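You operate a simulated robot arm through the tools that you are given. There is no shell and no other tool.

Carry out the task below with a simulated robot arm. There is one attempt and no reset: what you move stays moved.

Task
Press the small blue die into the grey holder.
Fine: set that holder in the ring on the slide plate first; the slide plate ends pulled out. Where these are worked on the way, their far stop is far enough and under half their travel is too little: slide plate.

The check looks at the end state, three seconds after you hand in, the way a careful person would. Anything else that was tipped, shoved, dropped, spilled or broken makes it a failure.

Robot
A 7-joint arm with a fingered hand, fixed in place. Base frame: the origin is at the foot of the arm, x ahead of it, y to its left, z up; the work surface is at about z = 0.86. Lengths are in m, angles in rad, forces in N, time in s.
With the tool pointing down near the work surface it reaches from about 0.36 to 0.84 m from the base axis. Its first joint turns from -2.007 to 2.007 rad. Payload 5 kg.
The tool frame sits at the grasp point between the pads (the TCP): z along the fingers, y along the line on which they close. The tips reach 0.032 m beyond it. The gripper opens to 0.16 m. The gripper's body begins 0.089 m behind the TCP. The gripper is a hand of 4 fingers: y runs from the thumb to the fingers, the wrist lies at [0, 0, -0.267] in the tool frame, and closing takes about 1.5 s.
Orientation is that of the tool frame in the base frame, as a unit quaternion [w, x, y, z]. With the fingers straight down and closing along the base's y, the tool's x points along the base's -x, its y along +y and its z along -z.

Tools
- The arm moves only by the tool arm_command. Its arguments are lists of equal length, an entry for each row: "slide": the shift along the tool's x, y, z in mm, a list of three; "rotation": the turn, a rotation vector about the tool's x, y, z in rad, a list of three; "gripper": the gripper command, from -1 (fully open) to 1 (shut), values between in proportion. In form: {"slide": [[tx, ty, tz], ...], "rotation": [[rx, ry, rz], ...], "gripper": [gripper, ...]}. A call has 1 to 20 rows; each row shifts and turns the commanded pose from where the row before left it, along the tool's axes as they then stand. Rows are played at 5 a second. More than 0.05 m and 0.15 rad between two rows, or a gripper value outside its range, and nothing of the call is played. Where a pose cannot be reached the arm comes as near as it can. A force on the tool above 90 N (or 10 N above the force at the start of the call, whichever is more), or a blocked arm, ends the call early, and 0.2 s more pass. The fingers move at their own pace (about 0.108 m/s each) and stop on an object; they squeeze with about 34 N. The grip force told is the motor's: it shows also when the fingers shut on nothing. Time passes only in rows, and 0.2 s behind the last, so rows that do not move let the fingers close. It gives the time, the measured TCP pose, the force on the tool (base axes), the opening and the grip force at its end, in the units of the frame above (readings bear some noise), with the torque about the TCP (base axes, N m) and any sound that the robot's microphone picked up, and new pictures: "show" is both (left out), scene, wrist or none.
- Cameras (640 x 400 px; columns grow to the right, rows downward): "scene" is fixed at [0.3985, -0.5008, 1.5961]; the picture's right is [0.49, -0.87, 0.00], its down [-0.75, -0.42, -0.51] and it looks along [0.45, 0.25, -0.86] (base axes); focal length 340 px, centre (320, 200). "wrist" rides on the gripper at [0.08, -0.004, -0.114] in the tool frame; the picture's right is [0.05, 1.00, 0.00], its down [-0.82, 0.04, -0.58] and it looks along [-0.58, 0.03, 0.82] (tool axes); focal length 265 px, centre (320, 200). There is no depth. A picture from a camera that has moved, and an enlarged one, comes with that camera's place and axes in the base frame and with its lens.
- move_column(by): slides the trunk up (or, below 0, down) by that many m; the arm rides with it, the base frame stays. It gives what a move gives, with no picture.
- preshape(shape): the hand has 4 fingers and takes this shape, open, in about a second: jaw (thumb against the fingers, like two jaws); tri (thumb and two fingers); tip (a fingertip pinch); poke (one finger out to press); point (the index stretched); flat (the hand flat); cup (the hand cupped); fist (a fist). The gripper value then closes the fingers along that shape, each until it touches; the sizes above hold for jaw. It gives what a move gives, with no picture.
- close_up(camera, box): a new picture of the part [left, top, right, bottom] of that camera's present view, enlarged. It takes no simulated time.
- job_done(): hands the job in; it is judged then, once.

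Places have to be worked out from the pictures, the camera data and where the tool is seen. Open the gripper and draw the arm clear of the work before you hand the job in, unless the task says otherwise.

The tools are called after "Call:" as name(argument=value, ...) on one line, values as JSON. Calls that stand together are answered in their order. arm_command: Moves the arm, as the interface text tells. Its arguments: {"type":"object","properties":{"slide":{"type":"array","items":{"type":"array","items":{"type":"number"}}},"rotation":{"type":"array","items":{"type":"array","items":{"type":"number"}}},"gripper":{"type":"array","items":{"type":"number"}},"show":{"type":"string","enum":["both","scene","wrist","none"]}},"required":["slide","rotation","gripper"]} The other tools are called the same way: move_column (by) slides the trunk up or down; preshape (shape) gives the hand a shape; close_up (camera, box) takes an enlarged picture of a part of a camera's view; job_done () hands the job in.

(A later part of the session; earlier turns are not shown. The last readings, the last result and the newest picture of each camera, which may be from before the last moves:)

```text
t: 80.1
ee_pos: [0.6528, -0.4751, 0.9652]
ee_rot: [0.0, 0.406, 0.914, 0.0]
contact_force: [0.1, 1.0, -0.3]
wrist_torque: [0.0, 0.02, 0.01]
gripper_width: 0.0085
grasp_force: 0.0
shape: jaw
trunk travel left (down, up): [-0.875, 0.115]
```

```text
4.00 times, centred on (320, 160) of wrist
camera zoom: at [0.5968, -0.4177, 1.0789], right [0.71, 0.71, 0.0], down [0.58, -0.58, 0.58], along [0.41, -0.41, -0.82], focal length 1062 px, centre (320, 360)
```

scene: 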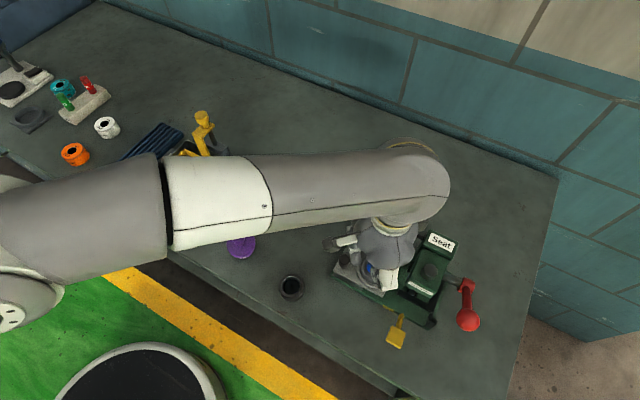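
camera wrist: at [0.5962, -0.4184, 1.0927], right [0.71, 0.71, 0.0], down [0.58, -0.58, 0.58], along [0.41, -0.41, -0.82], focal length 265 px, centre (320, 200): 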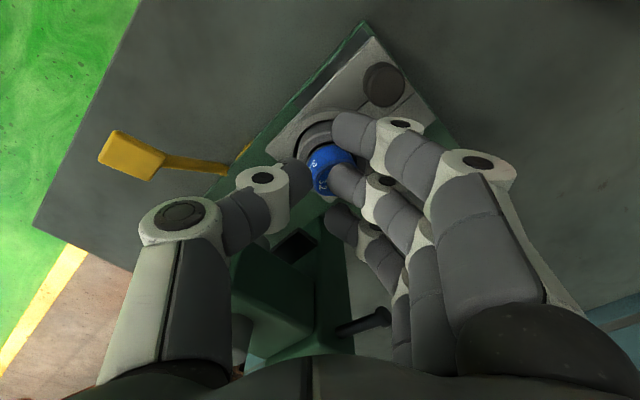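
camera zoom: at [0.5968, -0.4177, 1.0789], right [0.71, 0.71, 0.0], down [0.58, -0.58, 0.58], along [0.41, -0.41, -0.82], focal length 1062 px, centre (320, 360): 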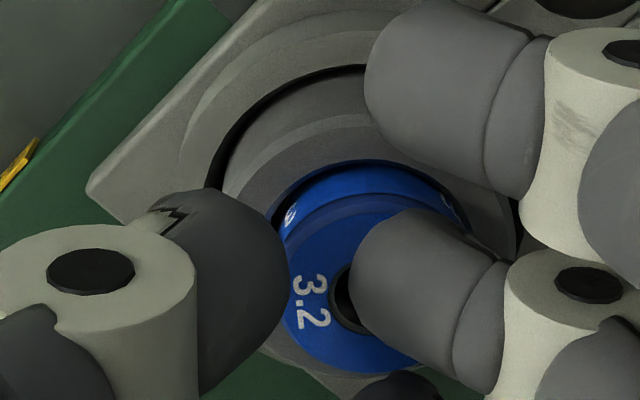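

The die tipped level and slid down into the bore. I raise the hand and inspect.

Call:
arm_command(slide=[[0, 0, -10], [0, 0, -20], [0, 0, -30], [0, 0, -30], [0, 0, 0]], rotation=[[0, 0, 0], [0, 0, 0], [0, 0, 0], [0, 0, 0], [0, 0, 0]], gripper=[0.9, 0.9, 0.9, 0.9, 0.9])

Call:
close_up(camera="wrist", box=[250, 50, 410, 170])

Call:
close_up(camera="scene", box=[350, 240, 410, 290])

```text
t: 81.3
ee_pos: [0.6536, -0.4745, 1.056]
ee_rot: [0.0, 0.406, 0.914, 0.001]
contact_force: [0.7, 0.4, 0.7]
wrist_torque: [-0.01, -0.02, 0.02]
gripper_width: 0.0082
grasp_force: 0.2
shape: jaw
trunk travel left (down, up): [-0.875, 0.115]
camera wrist: at [0.598, -0.4183, 1.1692], right [0.71, 0.71, 0.0], down [0.58, -0.58, 0.58], along [0.41, -0.41, -0.82], focal length 265 px, centre (320, 200)
```

scene: 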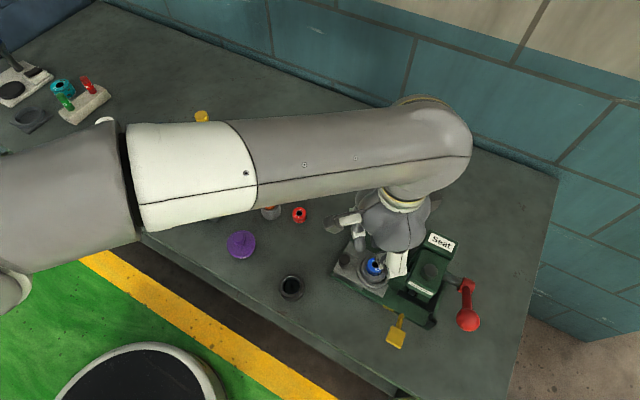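
wrist: 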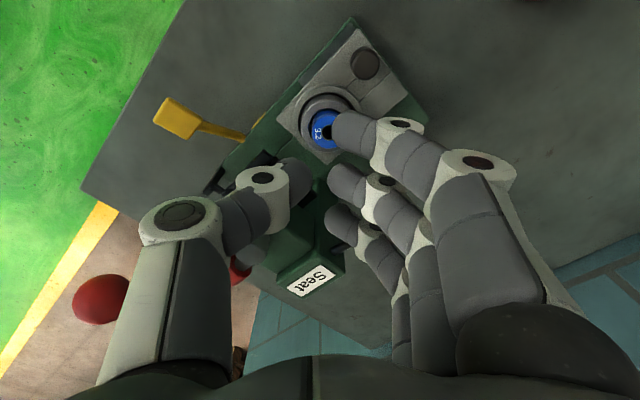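

```text
3.33 times, centred on (330, 110) of wrist
camera zoom: at [0.598, -0.4183, 1.1692], right [0.71, 0.71, 0.0], down [0.58, -0.58, 0.58], along [0.41, -0.41, -0.82], focal length 885 px, centre (287, 500)
```

zoom: 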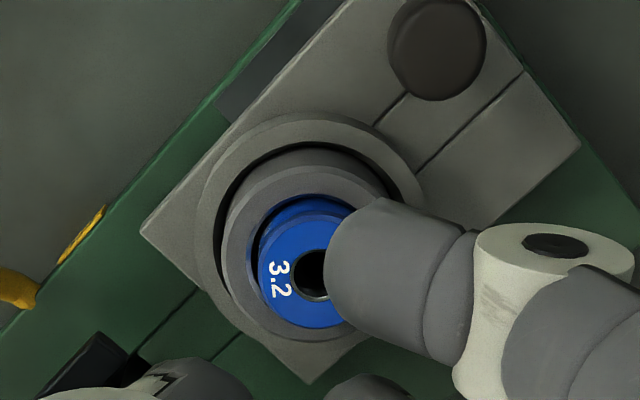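

```text
8.00 times, centred on (380, 265) of scene
camera zoom: at [0.3985, -0.5008, 1.5961], right [0.49, -0.87, 0.0], down [-0.75, -0.42, -0.51], along [0.45, 0.25, -0.86], focal length 2722 px, centre (-160, -320)
```

zoom: 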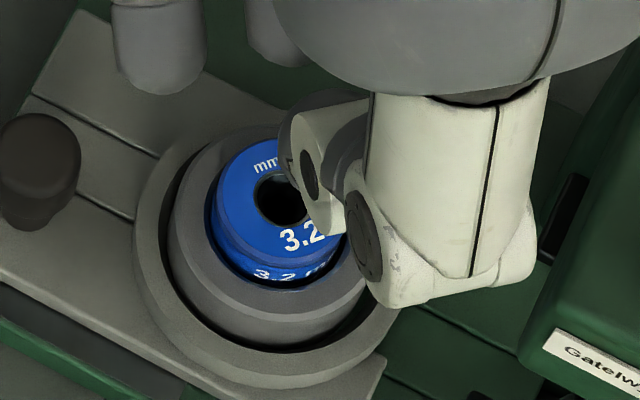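

The die now stands level in the bore, about 9 mm proud — exactly what the press needs. Next is the slide plate's knob; I try the "tip" pinch shape up here to see whether it suits gripping the knob from its x sides.

Call:
arm_command(slide=[[20, 20, -25], [20, 20, -25], [0, 0, 0]], rotation=[[0, 0, 0], [0, 0, 0], [0, 0, 0]], gripper=[0.9, 0.9, 0.9], show="none")

Call:
preshape(shape="tip")

Call:
arm_command(slide=[[0, 0, 0], [0, 0, 0], [0, 0, 0], [0, 0, 0], [0, 0, 0]], rotation=[[0, 0, 0], [0, 0, 0], [0, 0, 0], [0, 0, 0], [0, 0, 0]], gripper=[-0.5, 0, 0.4, 0.4, 0.4])

Call:
close_up(camera="scene", box=[310, 180, 450, 300])

```text
t: 82.1
ee_pos: [0.657, -0.4175, 1.1051]
ee_rot: [0.001, 0.406, 0.914, 0.0]
contact_force: [-0.1, -0.3, -0.5]
wrist_torque: [0.0, -0.04, 0.01]
gripper_width: 0.0086
grasp_force: 0.0
shape: jaw
trunk travel left (down, up): [-0.875, 0.115]
```

```text
t: 83.0
ee_pos: [0.6577, -0.4172, 1.1049]
ee_rot: [0.0, 0.406, 0.914, -0.001]
contact_force: [0.9, 0.6, 0.6]
wrist_torque: [-0.01, 0.0, -0.02]
gripper_width: 0.1598
grasp_force: 0.1
shape: tip
trunk travel left (down, up): [-0.875, 0.115]
```

```text
t: 84.2
ee_pos: [0.6573, -0.4166, 1.1038]
ee_rot: [0.0, 0.406, 0.914, 0.0]
contact_force: [0.5, -0.6, -0.9]
wrist_torque: [0.02, 0.02, 0.0]
gripper_width: 0.0486
grasp_force: 0.1
shape: tip
trunk travel left (down, up): [-0.875, 0.115]
camera wrist: at [0.6007, -0.3601, 1.2184], right [0.71, 0.71, 0.0], down [0.58, -0.58, 0.58], along [0.41, -0.41, -0.82], focal length 265 px, centre (320, 200)
```

scene: 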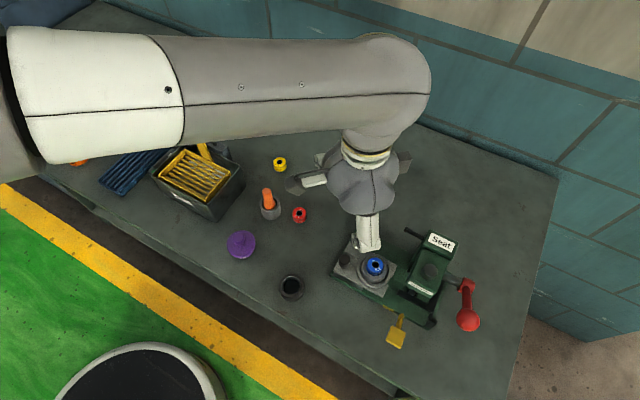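
wrist: 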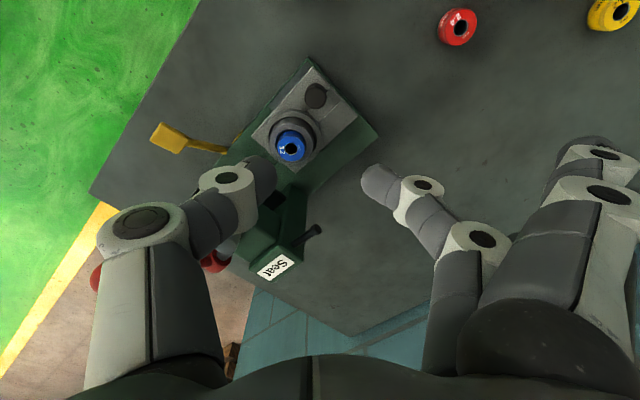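

```text
3.33 times, centred on (380, 240) of scene
camera zoom: at [0.3985, -0.5008, 1.5961], right [0.49, -0.87, 0.0], down [-0.75, -0.42, -0.51], along [0.45, 0.25, -0.86], focal length 1134 px, centre (120, 67)
```

zoom: 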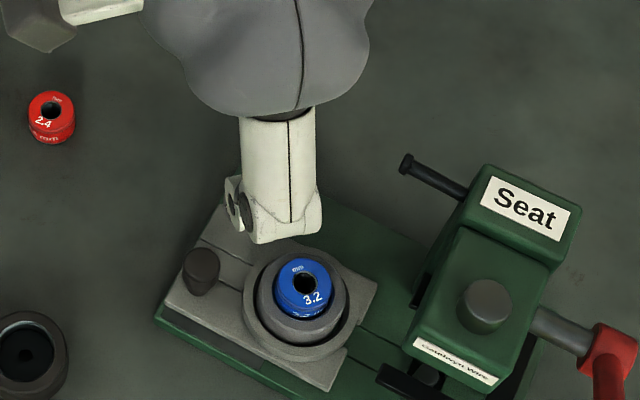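

The die sits nicely in the holder. The tip shape pinches with thumb and middle finger only, which could work on the knob. Before sliding the plate, I check the ram area it will move into, including the black bar.

Call:
close_up(camera="scene", box=[395, 270, 445, 330])

Call:
close_up(camera="wrist", box=[220, 60, 360, 200])

Call:
close_up(camera="scene", box=[330, 225, 410, 295])

```text
6.67 times, centred on (420, 300) of scene
camera zoom: at [0.3985, -0.5008, 1.5961], right [0.49, -0.87, 0.0], down [-0.75, -0.42, -0.51], along [0.45, 0.25, -0.86], focal length 2268 px, centre (-347, -467)
```

zoom: 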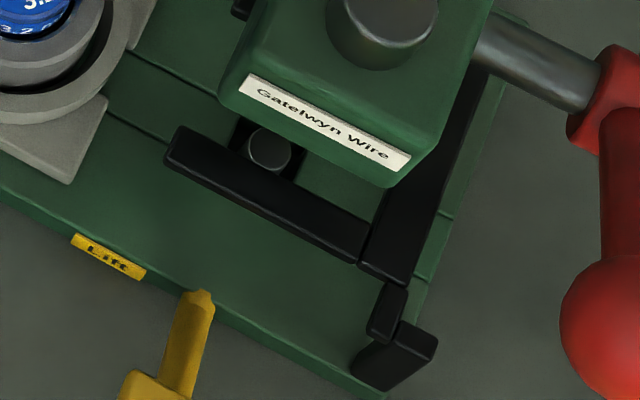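

```text
2.86 times, centred on (290, 130) of wrist
camera zoom: at [0.6007, -0.3601, 1.2184], right [0.71, 0.71, 0.0], down [0.58, -0.58, 0.58], along [0.41, -0.41, -0.82], focal length 758 px, centre (406, 400)
```

zoom: 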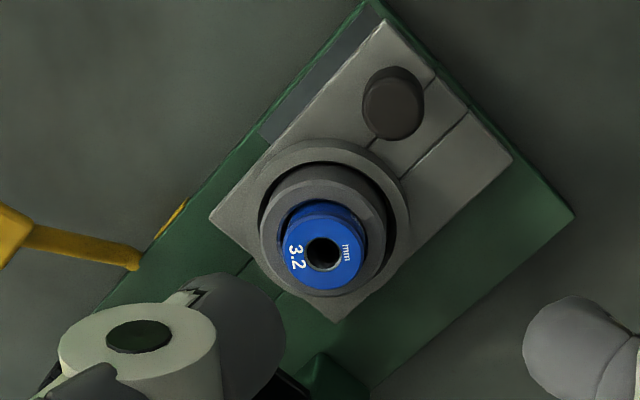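

```text
5.71 times, centred on (370, 260) of scene
camera zoom: at [0.3985, -0.5008, 1.5961], right [0.49, -0.87, 0.0], down [-0.75, -0.42, -0.51], along [0.45, 0.25, -0.86], focal length 1944 px, centre (34, -143)
```

zoom: 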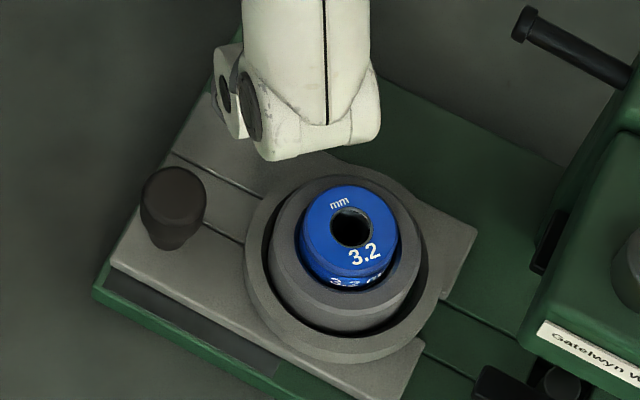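

The black frame near the ram lies about at ring height, so I want a clearer look. I turn to face the press from the front and tilt the camera to see under the head.

Call:
arm_command(slide=[[0, 0, 0], [0, 0, 0], [0, 0, 0], [0, 0, 0], [0, 0, 0], [0, 0, 0], [35, -30, 0], [35, -30, 0], [35, -30, 0], [30, -40, 0], [0, 0, 0], [0, 0, 0], [0, 0, 0], [0, 0, 0]], rotation=[[0, 0, -0.14], [0, 0, -0.14], [0, 0, -0.14], [0, 0, -0.14], [0, 0, -0.14], [0, 0, -0.138], [0, 0, 0], [0, 0, 0], [0, 0, 0], [0, 0, 0], [0, -0.14, 0], [0, -0.14, 0], [0, -0.14, 0], [0, 0, 0]], gripper=[0.4, 0.4, 0.4, 0.4, 0.4, 0.4, 0.4, 0.4, 0.4, 0.4, 0.4, 0.4, 0.4, 0.4])

```text
t: 87.2
ee_pos: [0.5229, -0.5489, 1.1051]
ee_rot: [0.209, -0.001, 0.978, 0.0]
contact_force: [-0.1, -0.4, -0.8]
wrist_torque: [-0.01, 0.01, -0.01]
gripper_width: 0.0484
grasp_force: 0.1
shape: tip
trunk travel left (down, up): [-0.875, 0.115]
camera wrist: at [0.4041, -0.5532, 1.175], right [-0.05, 1.0, -0.02], down [0.51, 0.04, 0.86], along [0.86, 0.03, -0.51], focal length 265 px, centre (320, 200)
```

scene: 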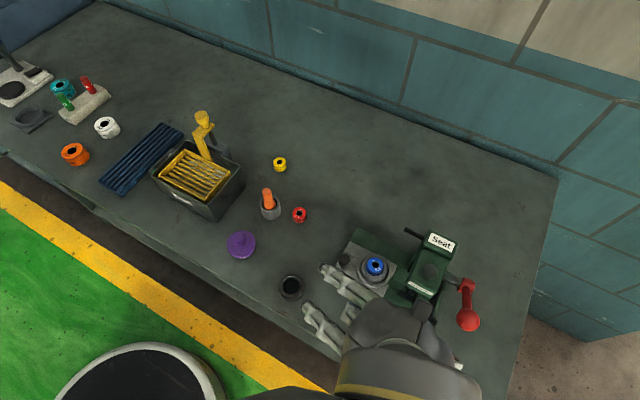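
wrist: 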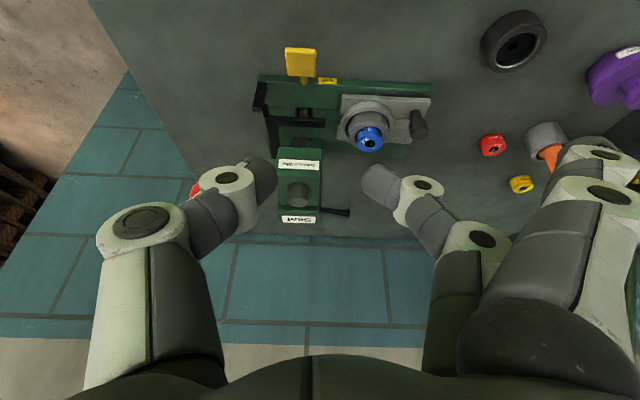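

Call:
close_up(camera="wrist", box=[240, 40, 440, 220])

Call:
close_up(camera="wrist", box=[245, 65, 345, 165])

```text
2.22 times, centred on (340, 130) of wrist
camera zoom: at [0.4041, -0.5532, 1.175], right [-0.05, 1.0, -0.02], down [0.51, 0.04, 0.86], along [0.86, 0.03, -0.51], focal length 590 px, centre (276, 356)
```

zoom: 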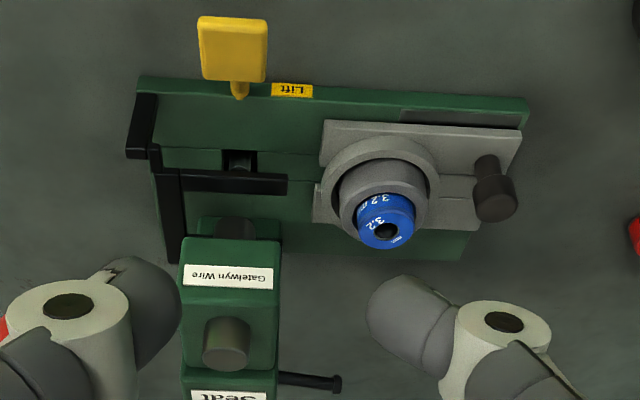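

```text
4.00 times, centred on (295, 115) of wrist
camera zoom: at [0.4041, -0.5532, 1.175], right [-0.05, 1.0, -0.02], down [0.51, 0.04, 0.86], along [0.86, 0.03, -0.51], focal length 1062 px, centre (420, 540)
```

zoom: 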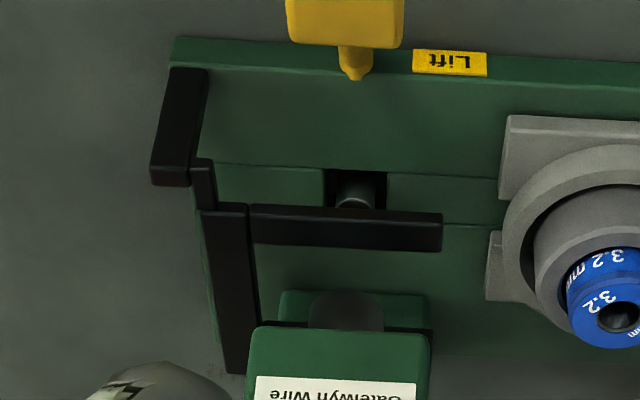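

Now it's clear: the black bars are stripper arms above holder height (about z 0.92–0.93), the ram axis is at about (0.665, -0.570), and the plate must travel about 94 mm. I go back to the jaw shape, close it, and position behind (+y of) the knob to push the plate in.

Call:
preshape(shape="jaw")

Call:
arm_command(slide=[[0, 0, 0], [0, 0, 0], [0, 0, 0], [0, 0, 0], [0, 0, 0], [0, 0, 0], [0, 0, 0], [0, 0, 0], [0, 0, 0], [9.4, 44.8, 0], [9.4, 44.8, 0], [9.4, 44.8, 0], [9.4, 44.8, 0], [9.4, 44.8, 0], [0, 0, 0]], rotation=[[0, 0.14, 0], [0, 0.14, 0], [0, 0.14, 0], [0, 0, 0.14], [0, 0, 0.14], [0, 0, 0.14], [0, 0, 0.14], [0, 0, 0.14], [0, 0, 0.138], [0, 0, 0], [0, 0, 0], [0, 0, 0], [0, 0, 0], [0, 0, 0], [0, 0, 0]], gripper=[-0.5, 0, 0.4, 0.7, 0.9, 0.9, 0.9, 0.9, 0.9, 0.9, 0.9, 0.9, 0.9, 0.9, 0.9])

Call:
close_up(camera="wrist", box=[200, 60, 440, 240])

```text
t: 88.1
ee_pos: [0.5227, -0.5493, 1.1044]
ee_rot: [0.209, -0.002, 0.978, 0.0]
contact_force: [-0.7, 0.5, -0.7]
wrist_torque: [-0.02, -0.02, -0.02]
gripper_width: 0.1599
grasp_force: 0.1
shape: jaw
trunk travel left (down, up): [-0.875, 0.115]
```

```text
t: 91.3
ee_pos: [0.6568, -0.3664, 1.1047]
ee_rot: [0.0, 0.406, 0.914, 0.001]
contact_force: [-1.1, -0.1, 0.7]
wrist_torque: [0.0, 0.01, 0.02]
gripper_width: 0.0083
grasp_force: 0.0
shape: jaw
trunk travel left (down, up): [-0.875, 0.115]
camera wrist: at [0.601, -0.3083, 1.2192], right [0.71, 0.71, 0.0], down [0.58, -0.58, 0.58], along [0.41, -0.41, -0.82], focal length 265 px, centre (320, 200)
```

scene: 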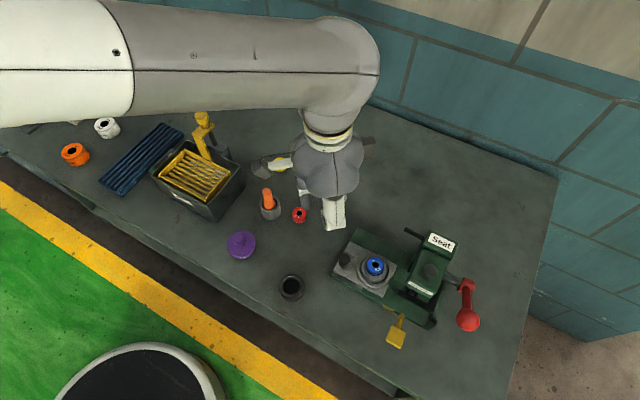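
wrist: 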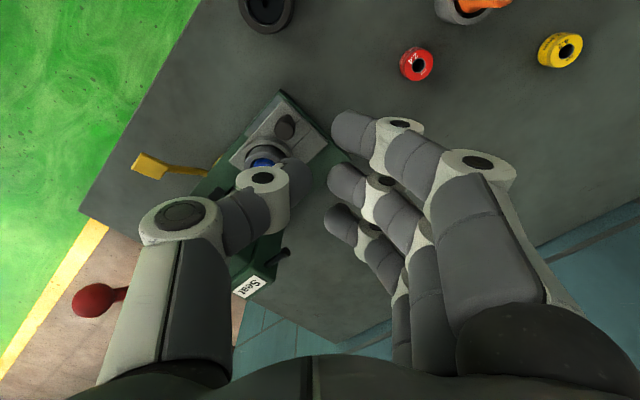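

```text
2.22 times, centred on (320, 150) of wrist
camera zoom: at [0.601, -0.3083, 1.2192], right [0.71, 0.71, 0.0], down [0.58, -0.58, 0.58], along [0.41, -0.41, -0.82], focal length 590 px, centre (320, 311)
```

zoom: 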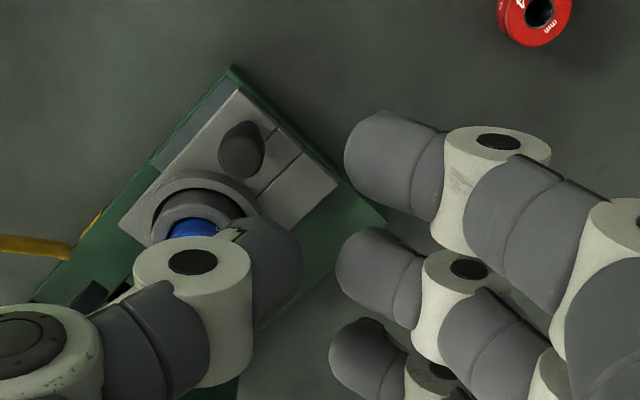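

Thumb leads here. I turn 10° more so its flank meets the knob squarely, then descend behind the knob to push height (TCP z ≈ 0.930).

Call:
arm_command(slide=[[0, 0, 0], [0, 0, 0], [0, 0, 40], [0, 0, 40], [0, 0, 40], [0, 0, 30], [0, 0, 0]], rotation=[[0, 0, 0.09], [0, 0, 0.085], [0, 0, 0], [0, 0, 0], [0, 0, 0], [0, 0, 0], [0, 0, 0]], gripper=[0.9, 0.9, 0.9, 0.9, 0.9, 0.9, 0.9])

Call:
close_up(camera="wrist", box=[180, 100, 420, 280])

Call:
close_up(camera="scene", box=[290, 170, 410, 290])

```text
t: 92.9
ee_pos: [0.6562, -0.3649, 0.956]
ee_rot: [0.0, 0.485, 0.875, 0.0]
contact_force: [-1.0, -0.3, 0.5]
wrist_torque: [0.0, 0.01, -0.03]
gripper_width: 0.0082
grasp_force: 0.0
shape: jaw
trunk travel left (down, up): [-0.875, 0.115]
camera wrist: at [0.6114, -0.2995, 1.0688], right [0.82, 0.57, 0.0], down [0.47, -0.67, 0.58], along [0.33, -0.47, -0.82], focal length 265 px, centre (320, 200)
```

scene: 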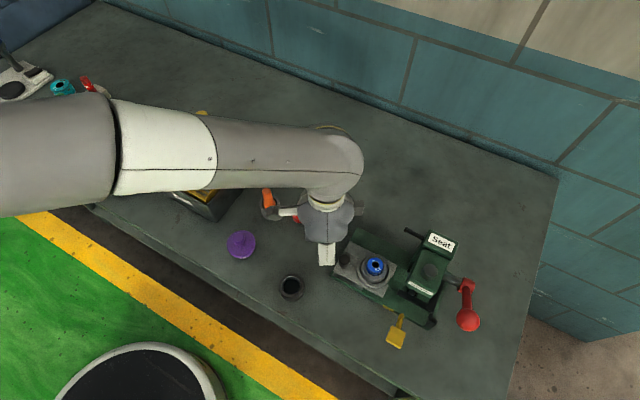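
wrist: 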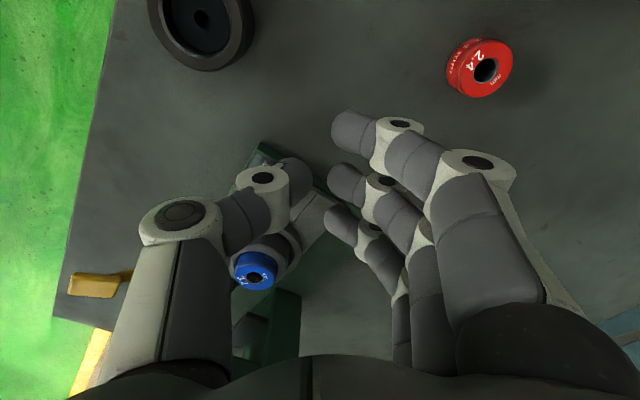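

```text
2.22 times, centred on (300, 190) of wrist
camera zoom: at [0.6114, -0.2995, 1.0688], right [0.82, 0.57, 0.0], down [0.47, -0.67, 0.58], along [0.33, -0.47, -0.82], focal length 590 px, centre (364, 222)
```

zoom: 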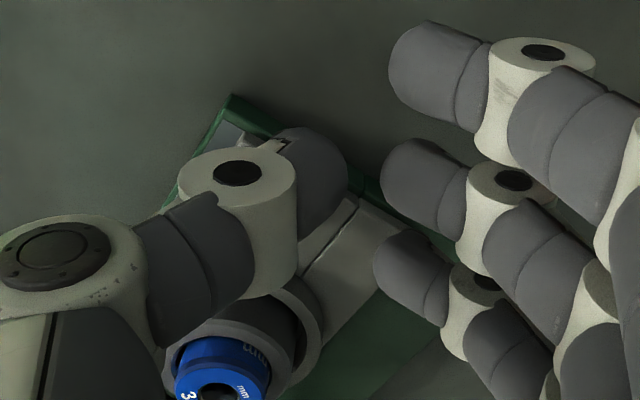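

```text
3.33 times, centred on (350, 230) of scene
camera zoom: at [0.3985, -0.5008, 1.5961], right [0.49, -0.87, 0.0], down [-0.75, -0.42, -0.51], along [0.45, 0.25, -0.86], focal length 1134 px, centre (220, 100)
```

zoom: 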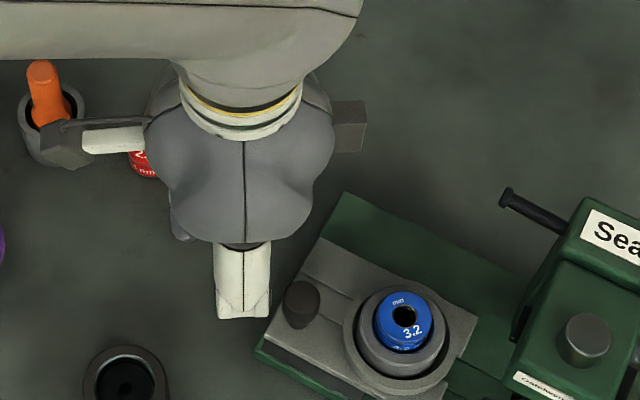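

Thumb is beside the knob with clearance. I lower to push height and push the plate 60 mm toward −y to begin with.

Call:
arm_command(slide=[[0, 0, 12], [0, 0, 12], [0, 0, 0]], rotation=[[0, 0, 0], [0, 0, 0], [0, 0, 0]], gripper=[0.9, 0.9, 0.9], show="none")

Call:
close_up(camera="scene", box=[310, 210, 400, 290])

Call:
close_up(camera="wrist", box=[180, 100, 420, 300])

```text
t: 93.7
ee_pos: [0.6572, -0.3652, 0.9302]
ee_rot: [0.0, 0.484, 0.875, 0.001]
contact_force: [-0.6, 0.1, 0.3]
wrist_torque: [-0.01, 0.02, 0.02]
gripper_width: 0.0084
grasp_force: 0.0
shape: jaw
trunk travel left (down, up): [-0.875, 0.115]
```

```text
5.00 times, centred on (355, 250) of scene
camera zoom: at [0.3985, -0.5008, 1.5961], right [0.49, -0.87, 0.0], down [-0.75, -0.42, -0.51], along [0.45, 0.25, -0.86], focal length 1701 px, centre (145, -50)
```

zoom: 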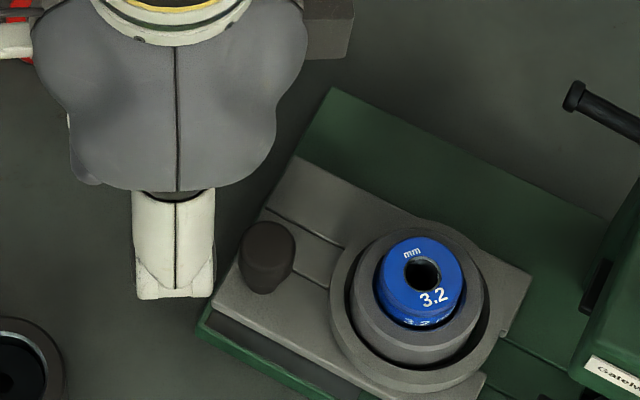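

```text
2.00 times, centred on (300, 200) of wrist
camera zoom: at [0.611, -0.2982, 1.0445], right [0.82, 0.57, 0.0], down [0.47, -0.67, 0.58], along [0.33, -0.47, -0.82], focal length 531 px, centre (360, 200)
```

zoom: 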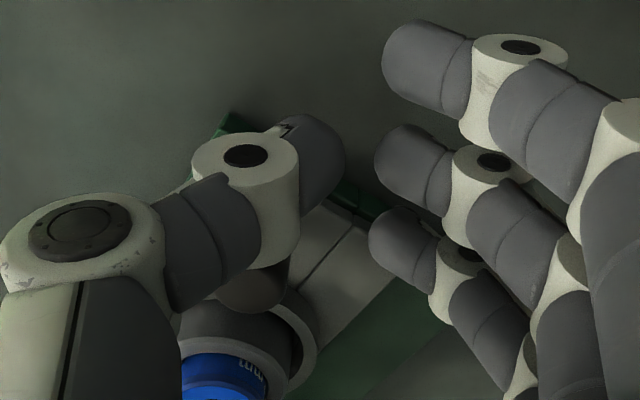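

Knob is directly ahead in −y. I push along −y in 6 mm rows.

Call:
arm_command(slide=[[-5.1, -3.2, 0], [-5.1, -3.2, 0], [-5.1, -3.2, 0], [-5.1, -3.2, 0], [-5.1, -3.2, 0], [-5.1, -3.2, 0], [-5.1, -3.2, 0], [0, 0, 0]], rotation=[[0, 0, 0], [0, 0, 0], [0, 0, 0], [0, 0, 0], [0, 0, 0], [0, 0, 0], [0, 0, 0], [0, 0, 0]], gripper=[0.9, 0.9, 0.9, 0.9, 0.9, 0.9, 0.9, 0.9])

Call:
close_up(camera="scene", box=[310, 210, 430, 300])

```text
t: 95.5
ee_pos: [0.6558, -0.4067, 0.9314]
ee_rot: [0.001, 0.484, 0.875, 0.0]
contact_force: [0.0, 0.5, 0.5]
wrist_torque: [0.0, -0.03, 0.0]
gripper_width: 0.0081
grasp_force: 0.1
shape: jaw
trunk travel left (down, up): [-0.875, 0.115]
camera wrist: at [0.6106, -0.3402, 1.0448], right [0.82, 0.57, 0.0], down [0.47, -0.67, 0.58], along [0.33, -0.47, -0.82], focal length 265 px, centre (320, 200)
```

scene: 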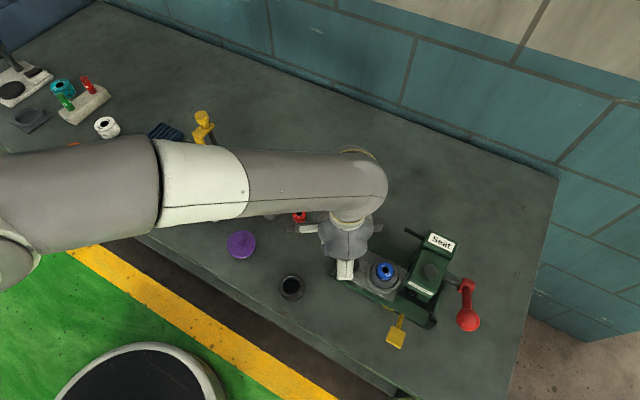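
wrist: 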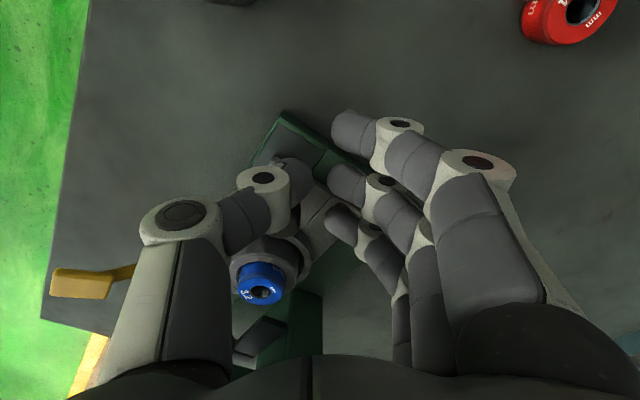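

```text
4.44 times, centred on (370, 255) of scene
camera zoom: at [0.3985, -0.5008, 1.5961], right [0.49, -0.87, 0.0], down [-0.75, -0.42, -0.51], along [0.45, 0.25, -0.86], focal length 1512 px, centre (98, -44)
```

zoom: 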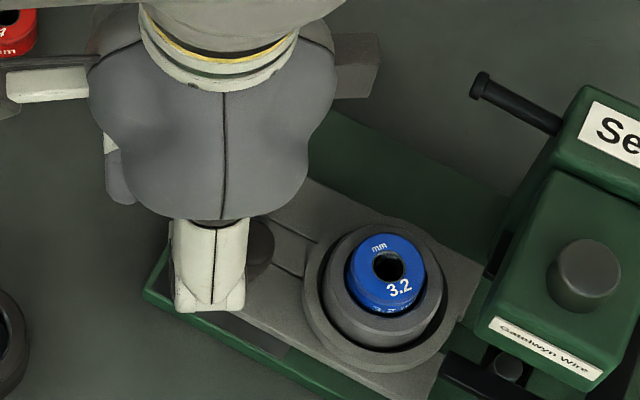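

The plate slides easily. I continue 36 mm.

Call:
arm_command(slide=[[-5.1, -3.2, 0], [-5.1, -3.2, 0], [-5.1, -3.2, 0], [-5.1, -3.2, 0], [-5.1, -3.2, 0], [-5.1, -3.2, 0], [0, 0, 0]], rotation=[[0, 0, 0], [0, 0, 0], [0, 0, 0], [0, 0, 0], [0, 0, 0], [0, 0, 0], [0, 0, 0]], gripper=[0.9, 0.9, 0.9, 0.9, 0.9, 0.9, 0.9])

Call:
close_up(camera="scene", box=[330, 210, 450, 310])

Call:
close_up(camera="wrist", box=[180, 100, 420, 320])

```text
t: 97.1
ee_pos: [0.6566, -0.443, 0.9315]
ee_rot: [0.001, 0.484, 0.875, 0.0]
contact_force: [0.5, 0.0, -0.2]
wrist_torque: [0.0, -0.02, 0.05]
gripper_width: 0.0081
grasp_force: 0.0
shape: jaw
trunk travel left (down, up): [-0.875, 0.115]
camera wrist: at [0.6104, -0.3762, 1.0452], right [0.82, 0.57, 0.0], down [0.47, -0.67, 0.58], along [0.33, -0.47, -0.82], focal length 265 px, centre (320, 200)
```

scene: 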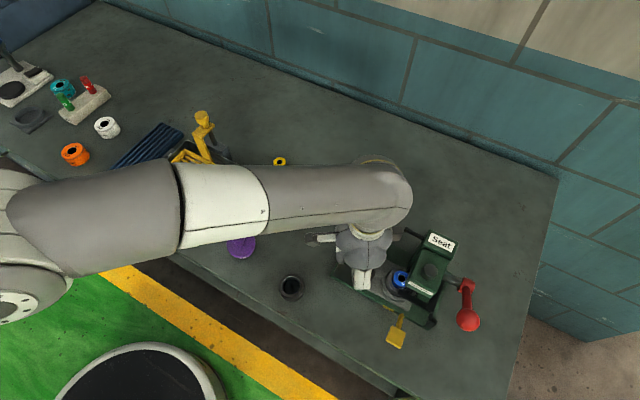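
wrist: 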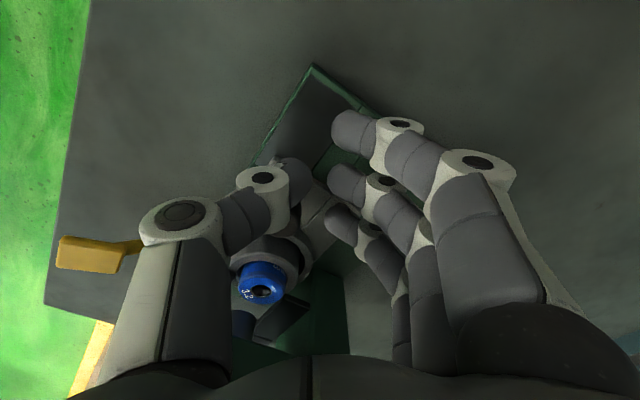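

```text
4.00 times, centred on (390, 260) of scene
camera zoom: at [0.3985, -0.5008, 1.5961], right [0.49, -0.87, 0.0], down [-0.75, -0.42, -0.51], along [0.45, 0.25, -0.86], focal length 1361 px, centre (40, -40)
```

zoom: 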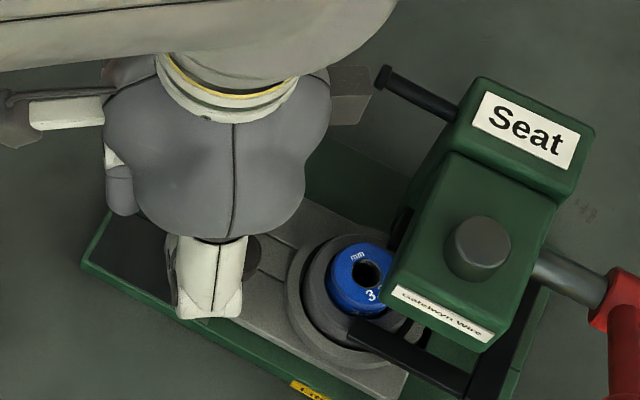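

```text
1.82 times, centred on (300, 210) of wrist
camera zoom: at [0.6104, -0.3762, 1.0452], right [0.82, 0.57, 0.0], down [0.47, -0.67, 0.58], along [0.33, -0.47, -0.82], focal length 483 px, centre (356, 182)
```

zoom: 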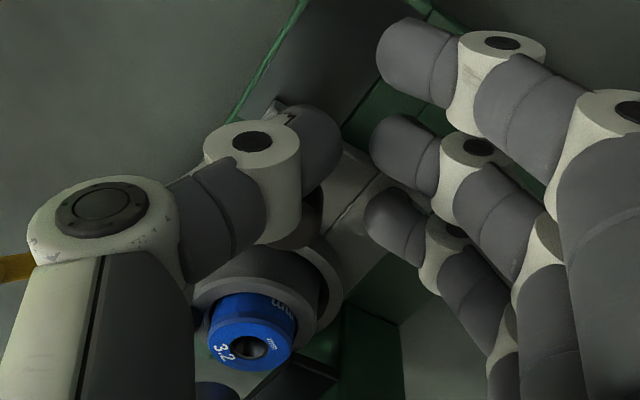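

The holder passes under the stripper bar as expected. I continue 24 mm.

Call:
arm_command(slide=[[-5.1, -3.2, 0], [-5.1, -3.2, 0], [-5.1, -3.2, 0], [-5.1, -3.2, 0], [0, 0, 0]], rotation=[[0, 0, 0], [0, 0, 0], [0, 0, 0], [0, 0, 0], [0, 0, 0]], gripper=[0.9, 0.9, 0.9, 0.9, 0.9])

Call:
close_up(camera="scene", box=[330, 210, 450, 310])

Call:
close_up(camera="wrist", box=[180, 100, 420, 320])

```text
t: 98.3
ee_pos: [0.6557, -0.4647, 0.9315]
ee_rot: [-0.001, 0.485, 0.874, 0.0]
contact_force: [0.2, -0.4, -0.1]
wrist_torque: [0.02, -0.01, 0.01]
gripper_width: 0.0081
grasp_force: 0.0
shape: jaw
trunk travel left (down, up): [-0.875, 0.115]
camera wrist: at [0.6105, -0.3993, 1.0447], right [0.82, 0.57, 0.0], down [0.47, -0.67, 0.58], along [0.33, -0.47, -0.82], focal length 265 px, centre (320, 200)
```

scene: 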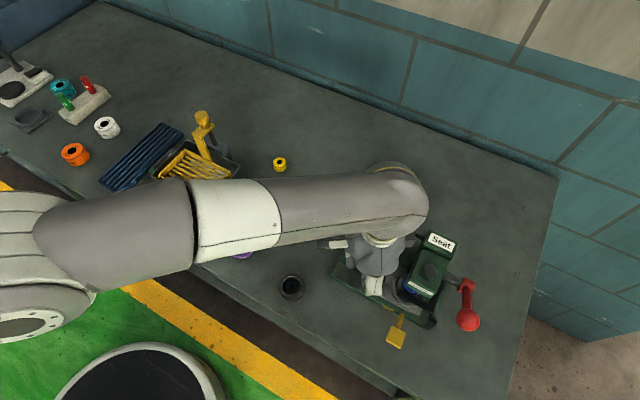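
wrist: 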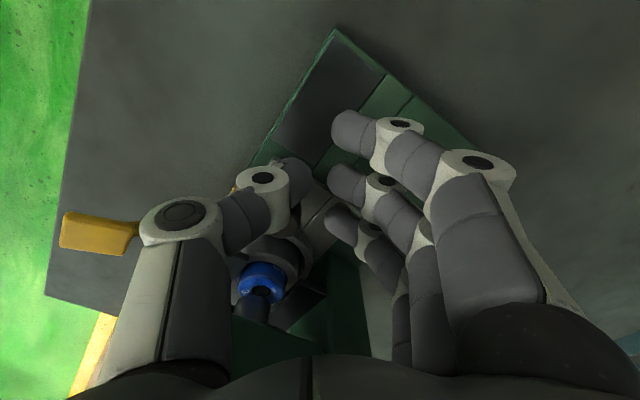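

```text
4.00 times, centred on (390, 260) of scene
camera zoom: at [0.3985, -0.5008, 1.5961], right [0.49, -0.87, 0.0], down [-0.75, -0.42, -0.51], along [0.45, 0.25, -0.86], focal length 1361 px, centre (40, -40)
```

zoom: 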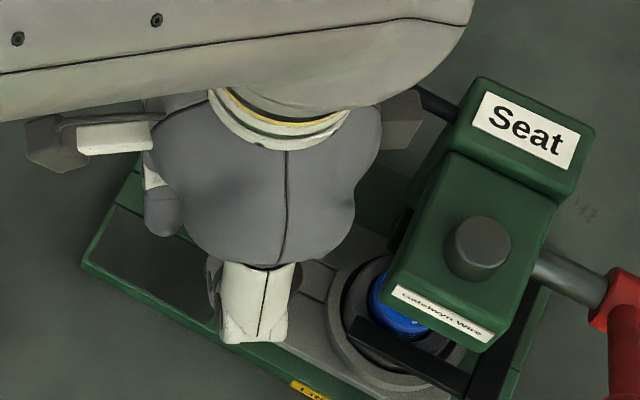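

```text
1.82 times, centred on (300, 210) of wrist
camera zoom: at [0.6105, -0.3993, 1.0447], right [0.82, 0.57, 0.0], down [0.47, -0.67, 0.58], along [0.33, -0.47, -0.82], focal length 483 px, centre (356, 182)
```

zoom: 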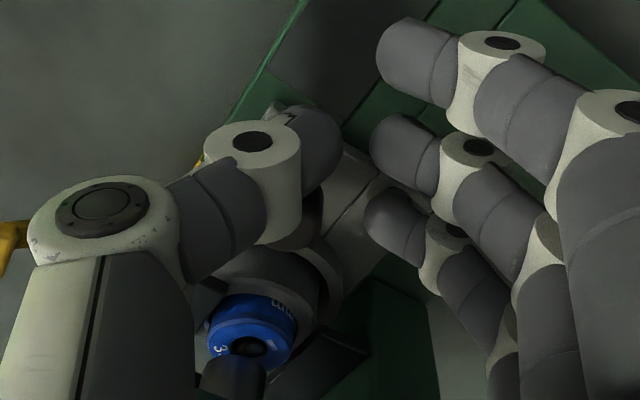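

The die is at about y −0.558, so roughly 12 mm remain. I push on in small steps looking for the end stop.

Call:
arm_command(slide=[[-2.55, -1.6, 0], [-2.55, -1.6, 0], [-2.55, -1.6, 0], [0, 0, 0]], rotation=[[0, 0, 0], [0, 0, 0], [0, 0, 0], [0, 0, 0]], gripper=[0.9, 0.9, 0.9, 0.9], show="none")

Call:
arm_command(slide=[[-1.7, -1.07, 0], [-1.7, -1.07, 0], [0, 0, 0]], rotation=[[0, 0, 0], [0, 0, 0], [0, 0, 0]], gripper=[0.9, 0.9, 0.9])

Call:
close_up(camera="wrist", box=[180, 100, 420, 320])

Call:
close_up(camera="scene", box=[350, 230, 450, 310])

```text
t: 99.3
ee_pos: [0.6559, -0.4755, 0.9322]
ee_rot: [0.0, 0.484, 0.875, -0.001]
contact_force: [0.9, 0.9, 0.0]
wrist_torque: [0.04, 0.03, -0.04]
gripper_width: 0.0082
grasp_force: 0.1
shape: jaw
trunk travel left (down, up): [-0.875, 0.115]
```

```text
t: 100.1
ee_pos: [0.6566, -0.478, 0.9309]
ee_rot: [-0.001, 0.484, 0.875, 0.001]
contact_force: [-3.0, 7.8, -0.3]
wrist_torque: [0.13, 0.05, -0.14]
gripper_width: 0.0078
grasp_force: 0.1
shape: jaw
trunk travel left (down, up): [-0.875, 0.115]
camera wrist: at [0.6102, -0.4113, 1.0445], right [0.82, 0.57, 0.0], down [0.47, -0.67, 0.58], along [0.33, -0.47, -0.82], focal length 265 px, centre (320, 200)
```

scene: 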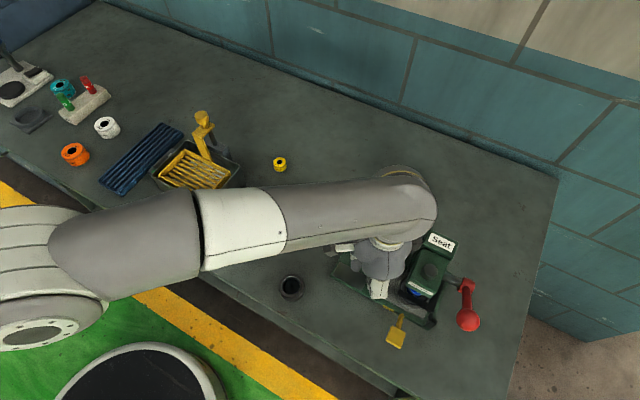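
wrist: 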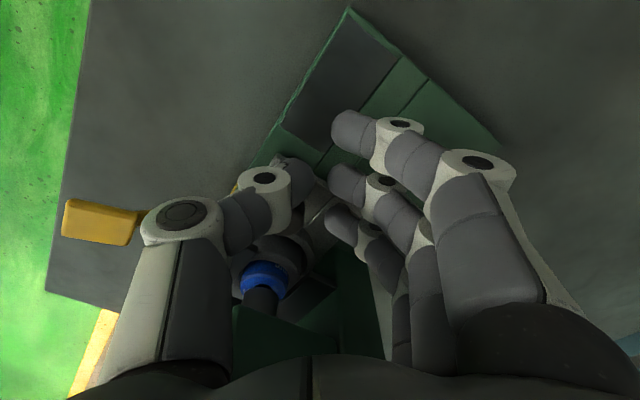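

```text
1.82 times, centred on (300, 210) of wrist
camera zoom: at [0.6102, -0.4113, 1.0445], right [0.82, 0.57, 0.0], down [0.47, -0.67, 0.58], along [0.33, -0.47, -0.82], focal length 483 px, centre (356, 182)
```

zoom: 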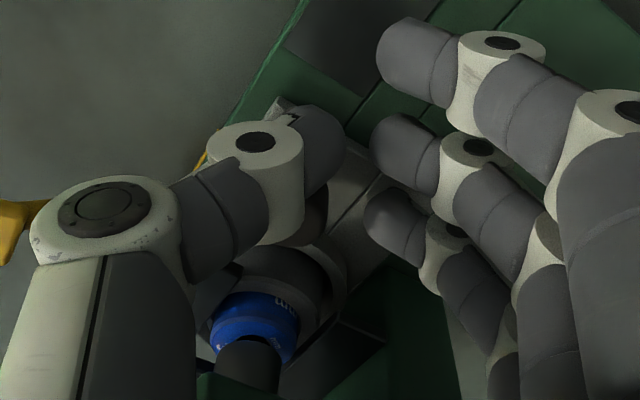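

```text
5.00 times, centred on (400, 270) of scene
camera zoom: at [0.3985, -0.5008, 1.5961], right [0.49, -0.87, 0.0], down [-0.75, -0.42, -0.51], along [0.45, 0.25, -0.86], focal length 1701 px, centre (-80, -150)
```

zoom: 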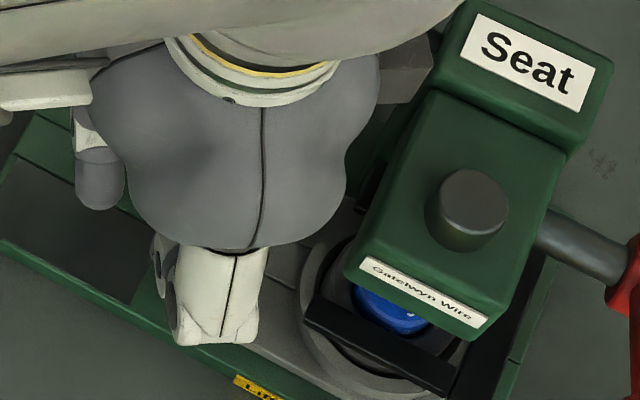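

Force rose to about 8 N: likely at the stop. One more 2 mm nudge confirms it.

Call:
arm_command(slide=[[-1.3, -0.8, 0], [-1.3, -0.8, 0], [0, 0, 0]], rotation=[[0, 0, 0], [0, 0, 0], [0, 0, 0]], gripper=[0.9, 0.9, 0.9], show="none")

Call:
close_up(camera="scene", box=[350, 230, 450, 310])

```text
t: 100.9
ee_pos: [0.6544, -0.4788, 0.9315]
ee_rot: [-0.002, 0.484, 0.875, 0.0]
contact_force: [-10.5, 25.2, -3.2]
wrist_torque: [0.34, 0.1, -0.49]
gripper_width: 0.0072
grasp_force: 0.0
shape: jaw
trunk travel left (down, up): [-0.875, 0.115]
```

```text
5.00 times, centred on (400, 270) of scene
camera zoom: at [0.3985, -0.5008, 1.5961], right [0.49, -0.87, 0.0], down [-0.75, -0.42, -0.51], along [0.45, 0.25, -0.86], focal length 1701 px, centre (-80, -150)
```

zoom: 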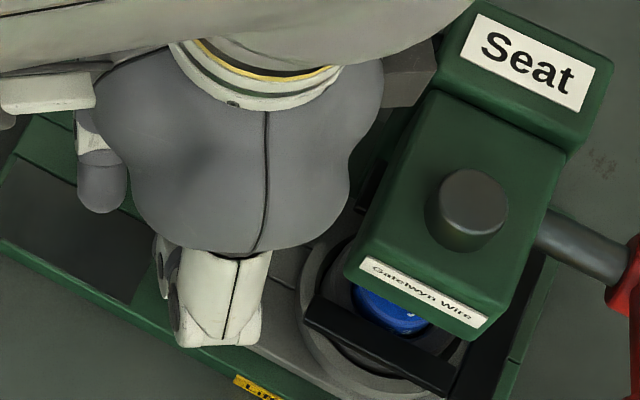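

The plate is at its inner stop (25 N, no motion), holder and die under the ram. I back off, rise well clear, and head for the red lever.

Call:
arm_command(slide=[[6, 4, 0], [7, 4, 0], [0, 0, -30], [0, 0, -45], [0, 0, -45], [0, 0, -45], [0, 0, -45], [0, 0, 0]], rotation=[[0, 0, 0], [0, 0, 0], [0, 0, 0], [0, 0, 0], [0, 0, 0], [0, 0, 0], [0, 0, 0], [0, 0, 0]], gripper=[0.9, 0.9, 0.9, 0.9, 0.9, 0.9, 0.9, 0.9])

Call:
close_up(camera="scene", box=[390, 220, 510, 340])

Call:
close_up(camera="scene", box=[340, 230, 440, 310])

```text
t: 102.7
ee_pos: [0.6564, -0.4643, 1.1409]
ee_rot: [0.0, 0.484, 0.875, 0.0]
contact_force: [0.1, -0.2, 0.1]
wrist_torque: [0.02, -0.01, 0.01]
gripper_width: 0.0079
grasp_force: 0.1
shape: jaw
trunk travel left (down, up): [-0.875, 0.115]
camera wrist: at [0.6111, -0.3986, 1.255], right [0.82, 0.57, 0.0], down [0.47, -0.67, 0.58], along [0.33, -0.47, -0.82], focal length 265 px, centre (320, 200)
```

scene: 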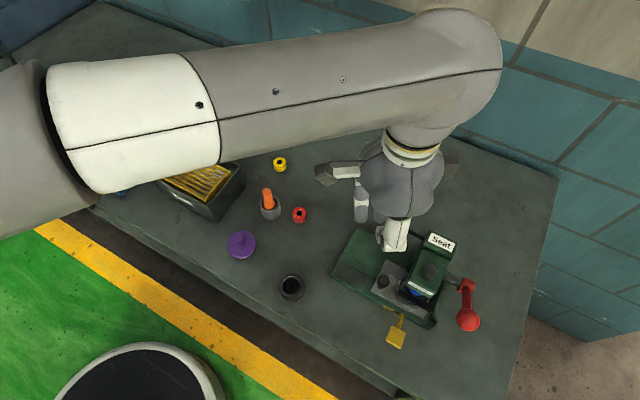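
wrist: 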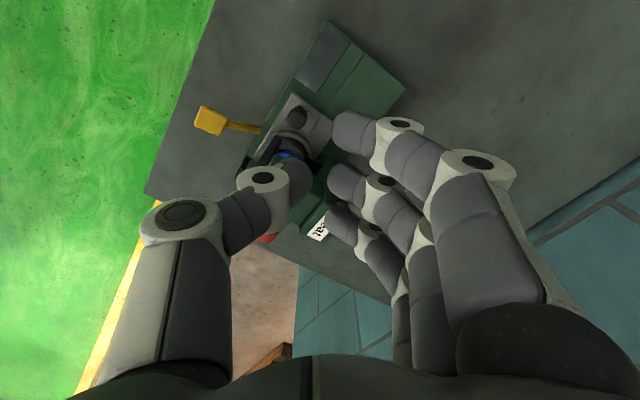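

```text
3.33 times, centred on (450, 280) of scene
camera zoom: at [0.3985, -0.5008, 1.5961], right [0.49, -0.87, 0.0], down [-0.75, -0.42, -0.51], along [0.45, 0.25, -0.86], focal length 1134 px, centre (-113, -67)
```

zoom: 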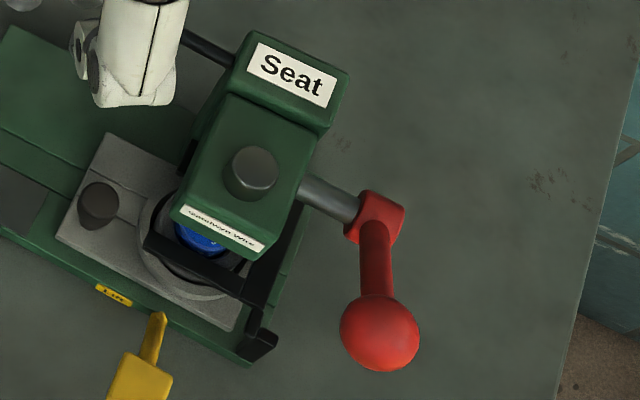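

```text
5.00 times, centred on (390, 270) of scene
camera zoom: at [0.3985, -0.5008, 1.5961], right [0.49, -0.87, 0.0], down [-0.75, -0.42, -0.51], along [0.45, 0.25, -0.86], focal length 1701 px, centre (-30, -150)
```

zoom: 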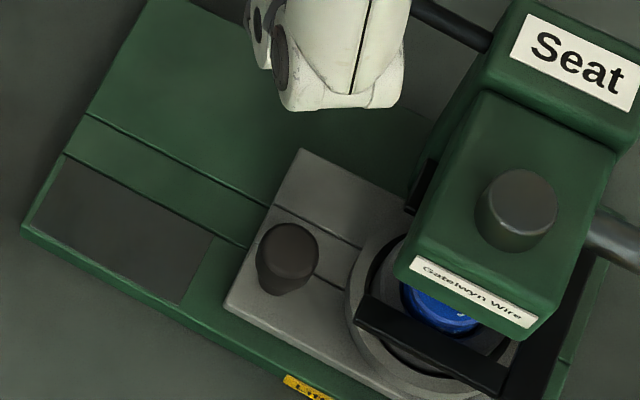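

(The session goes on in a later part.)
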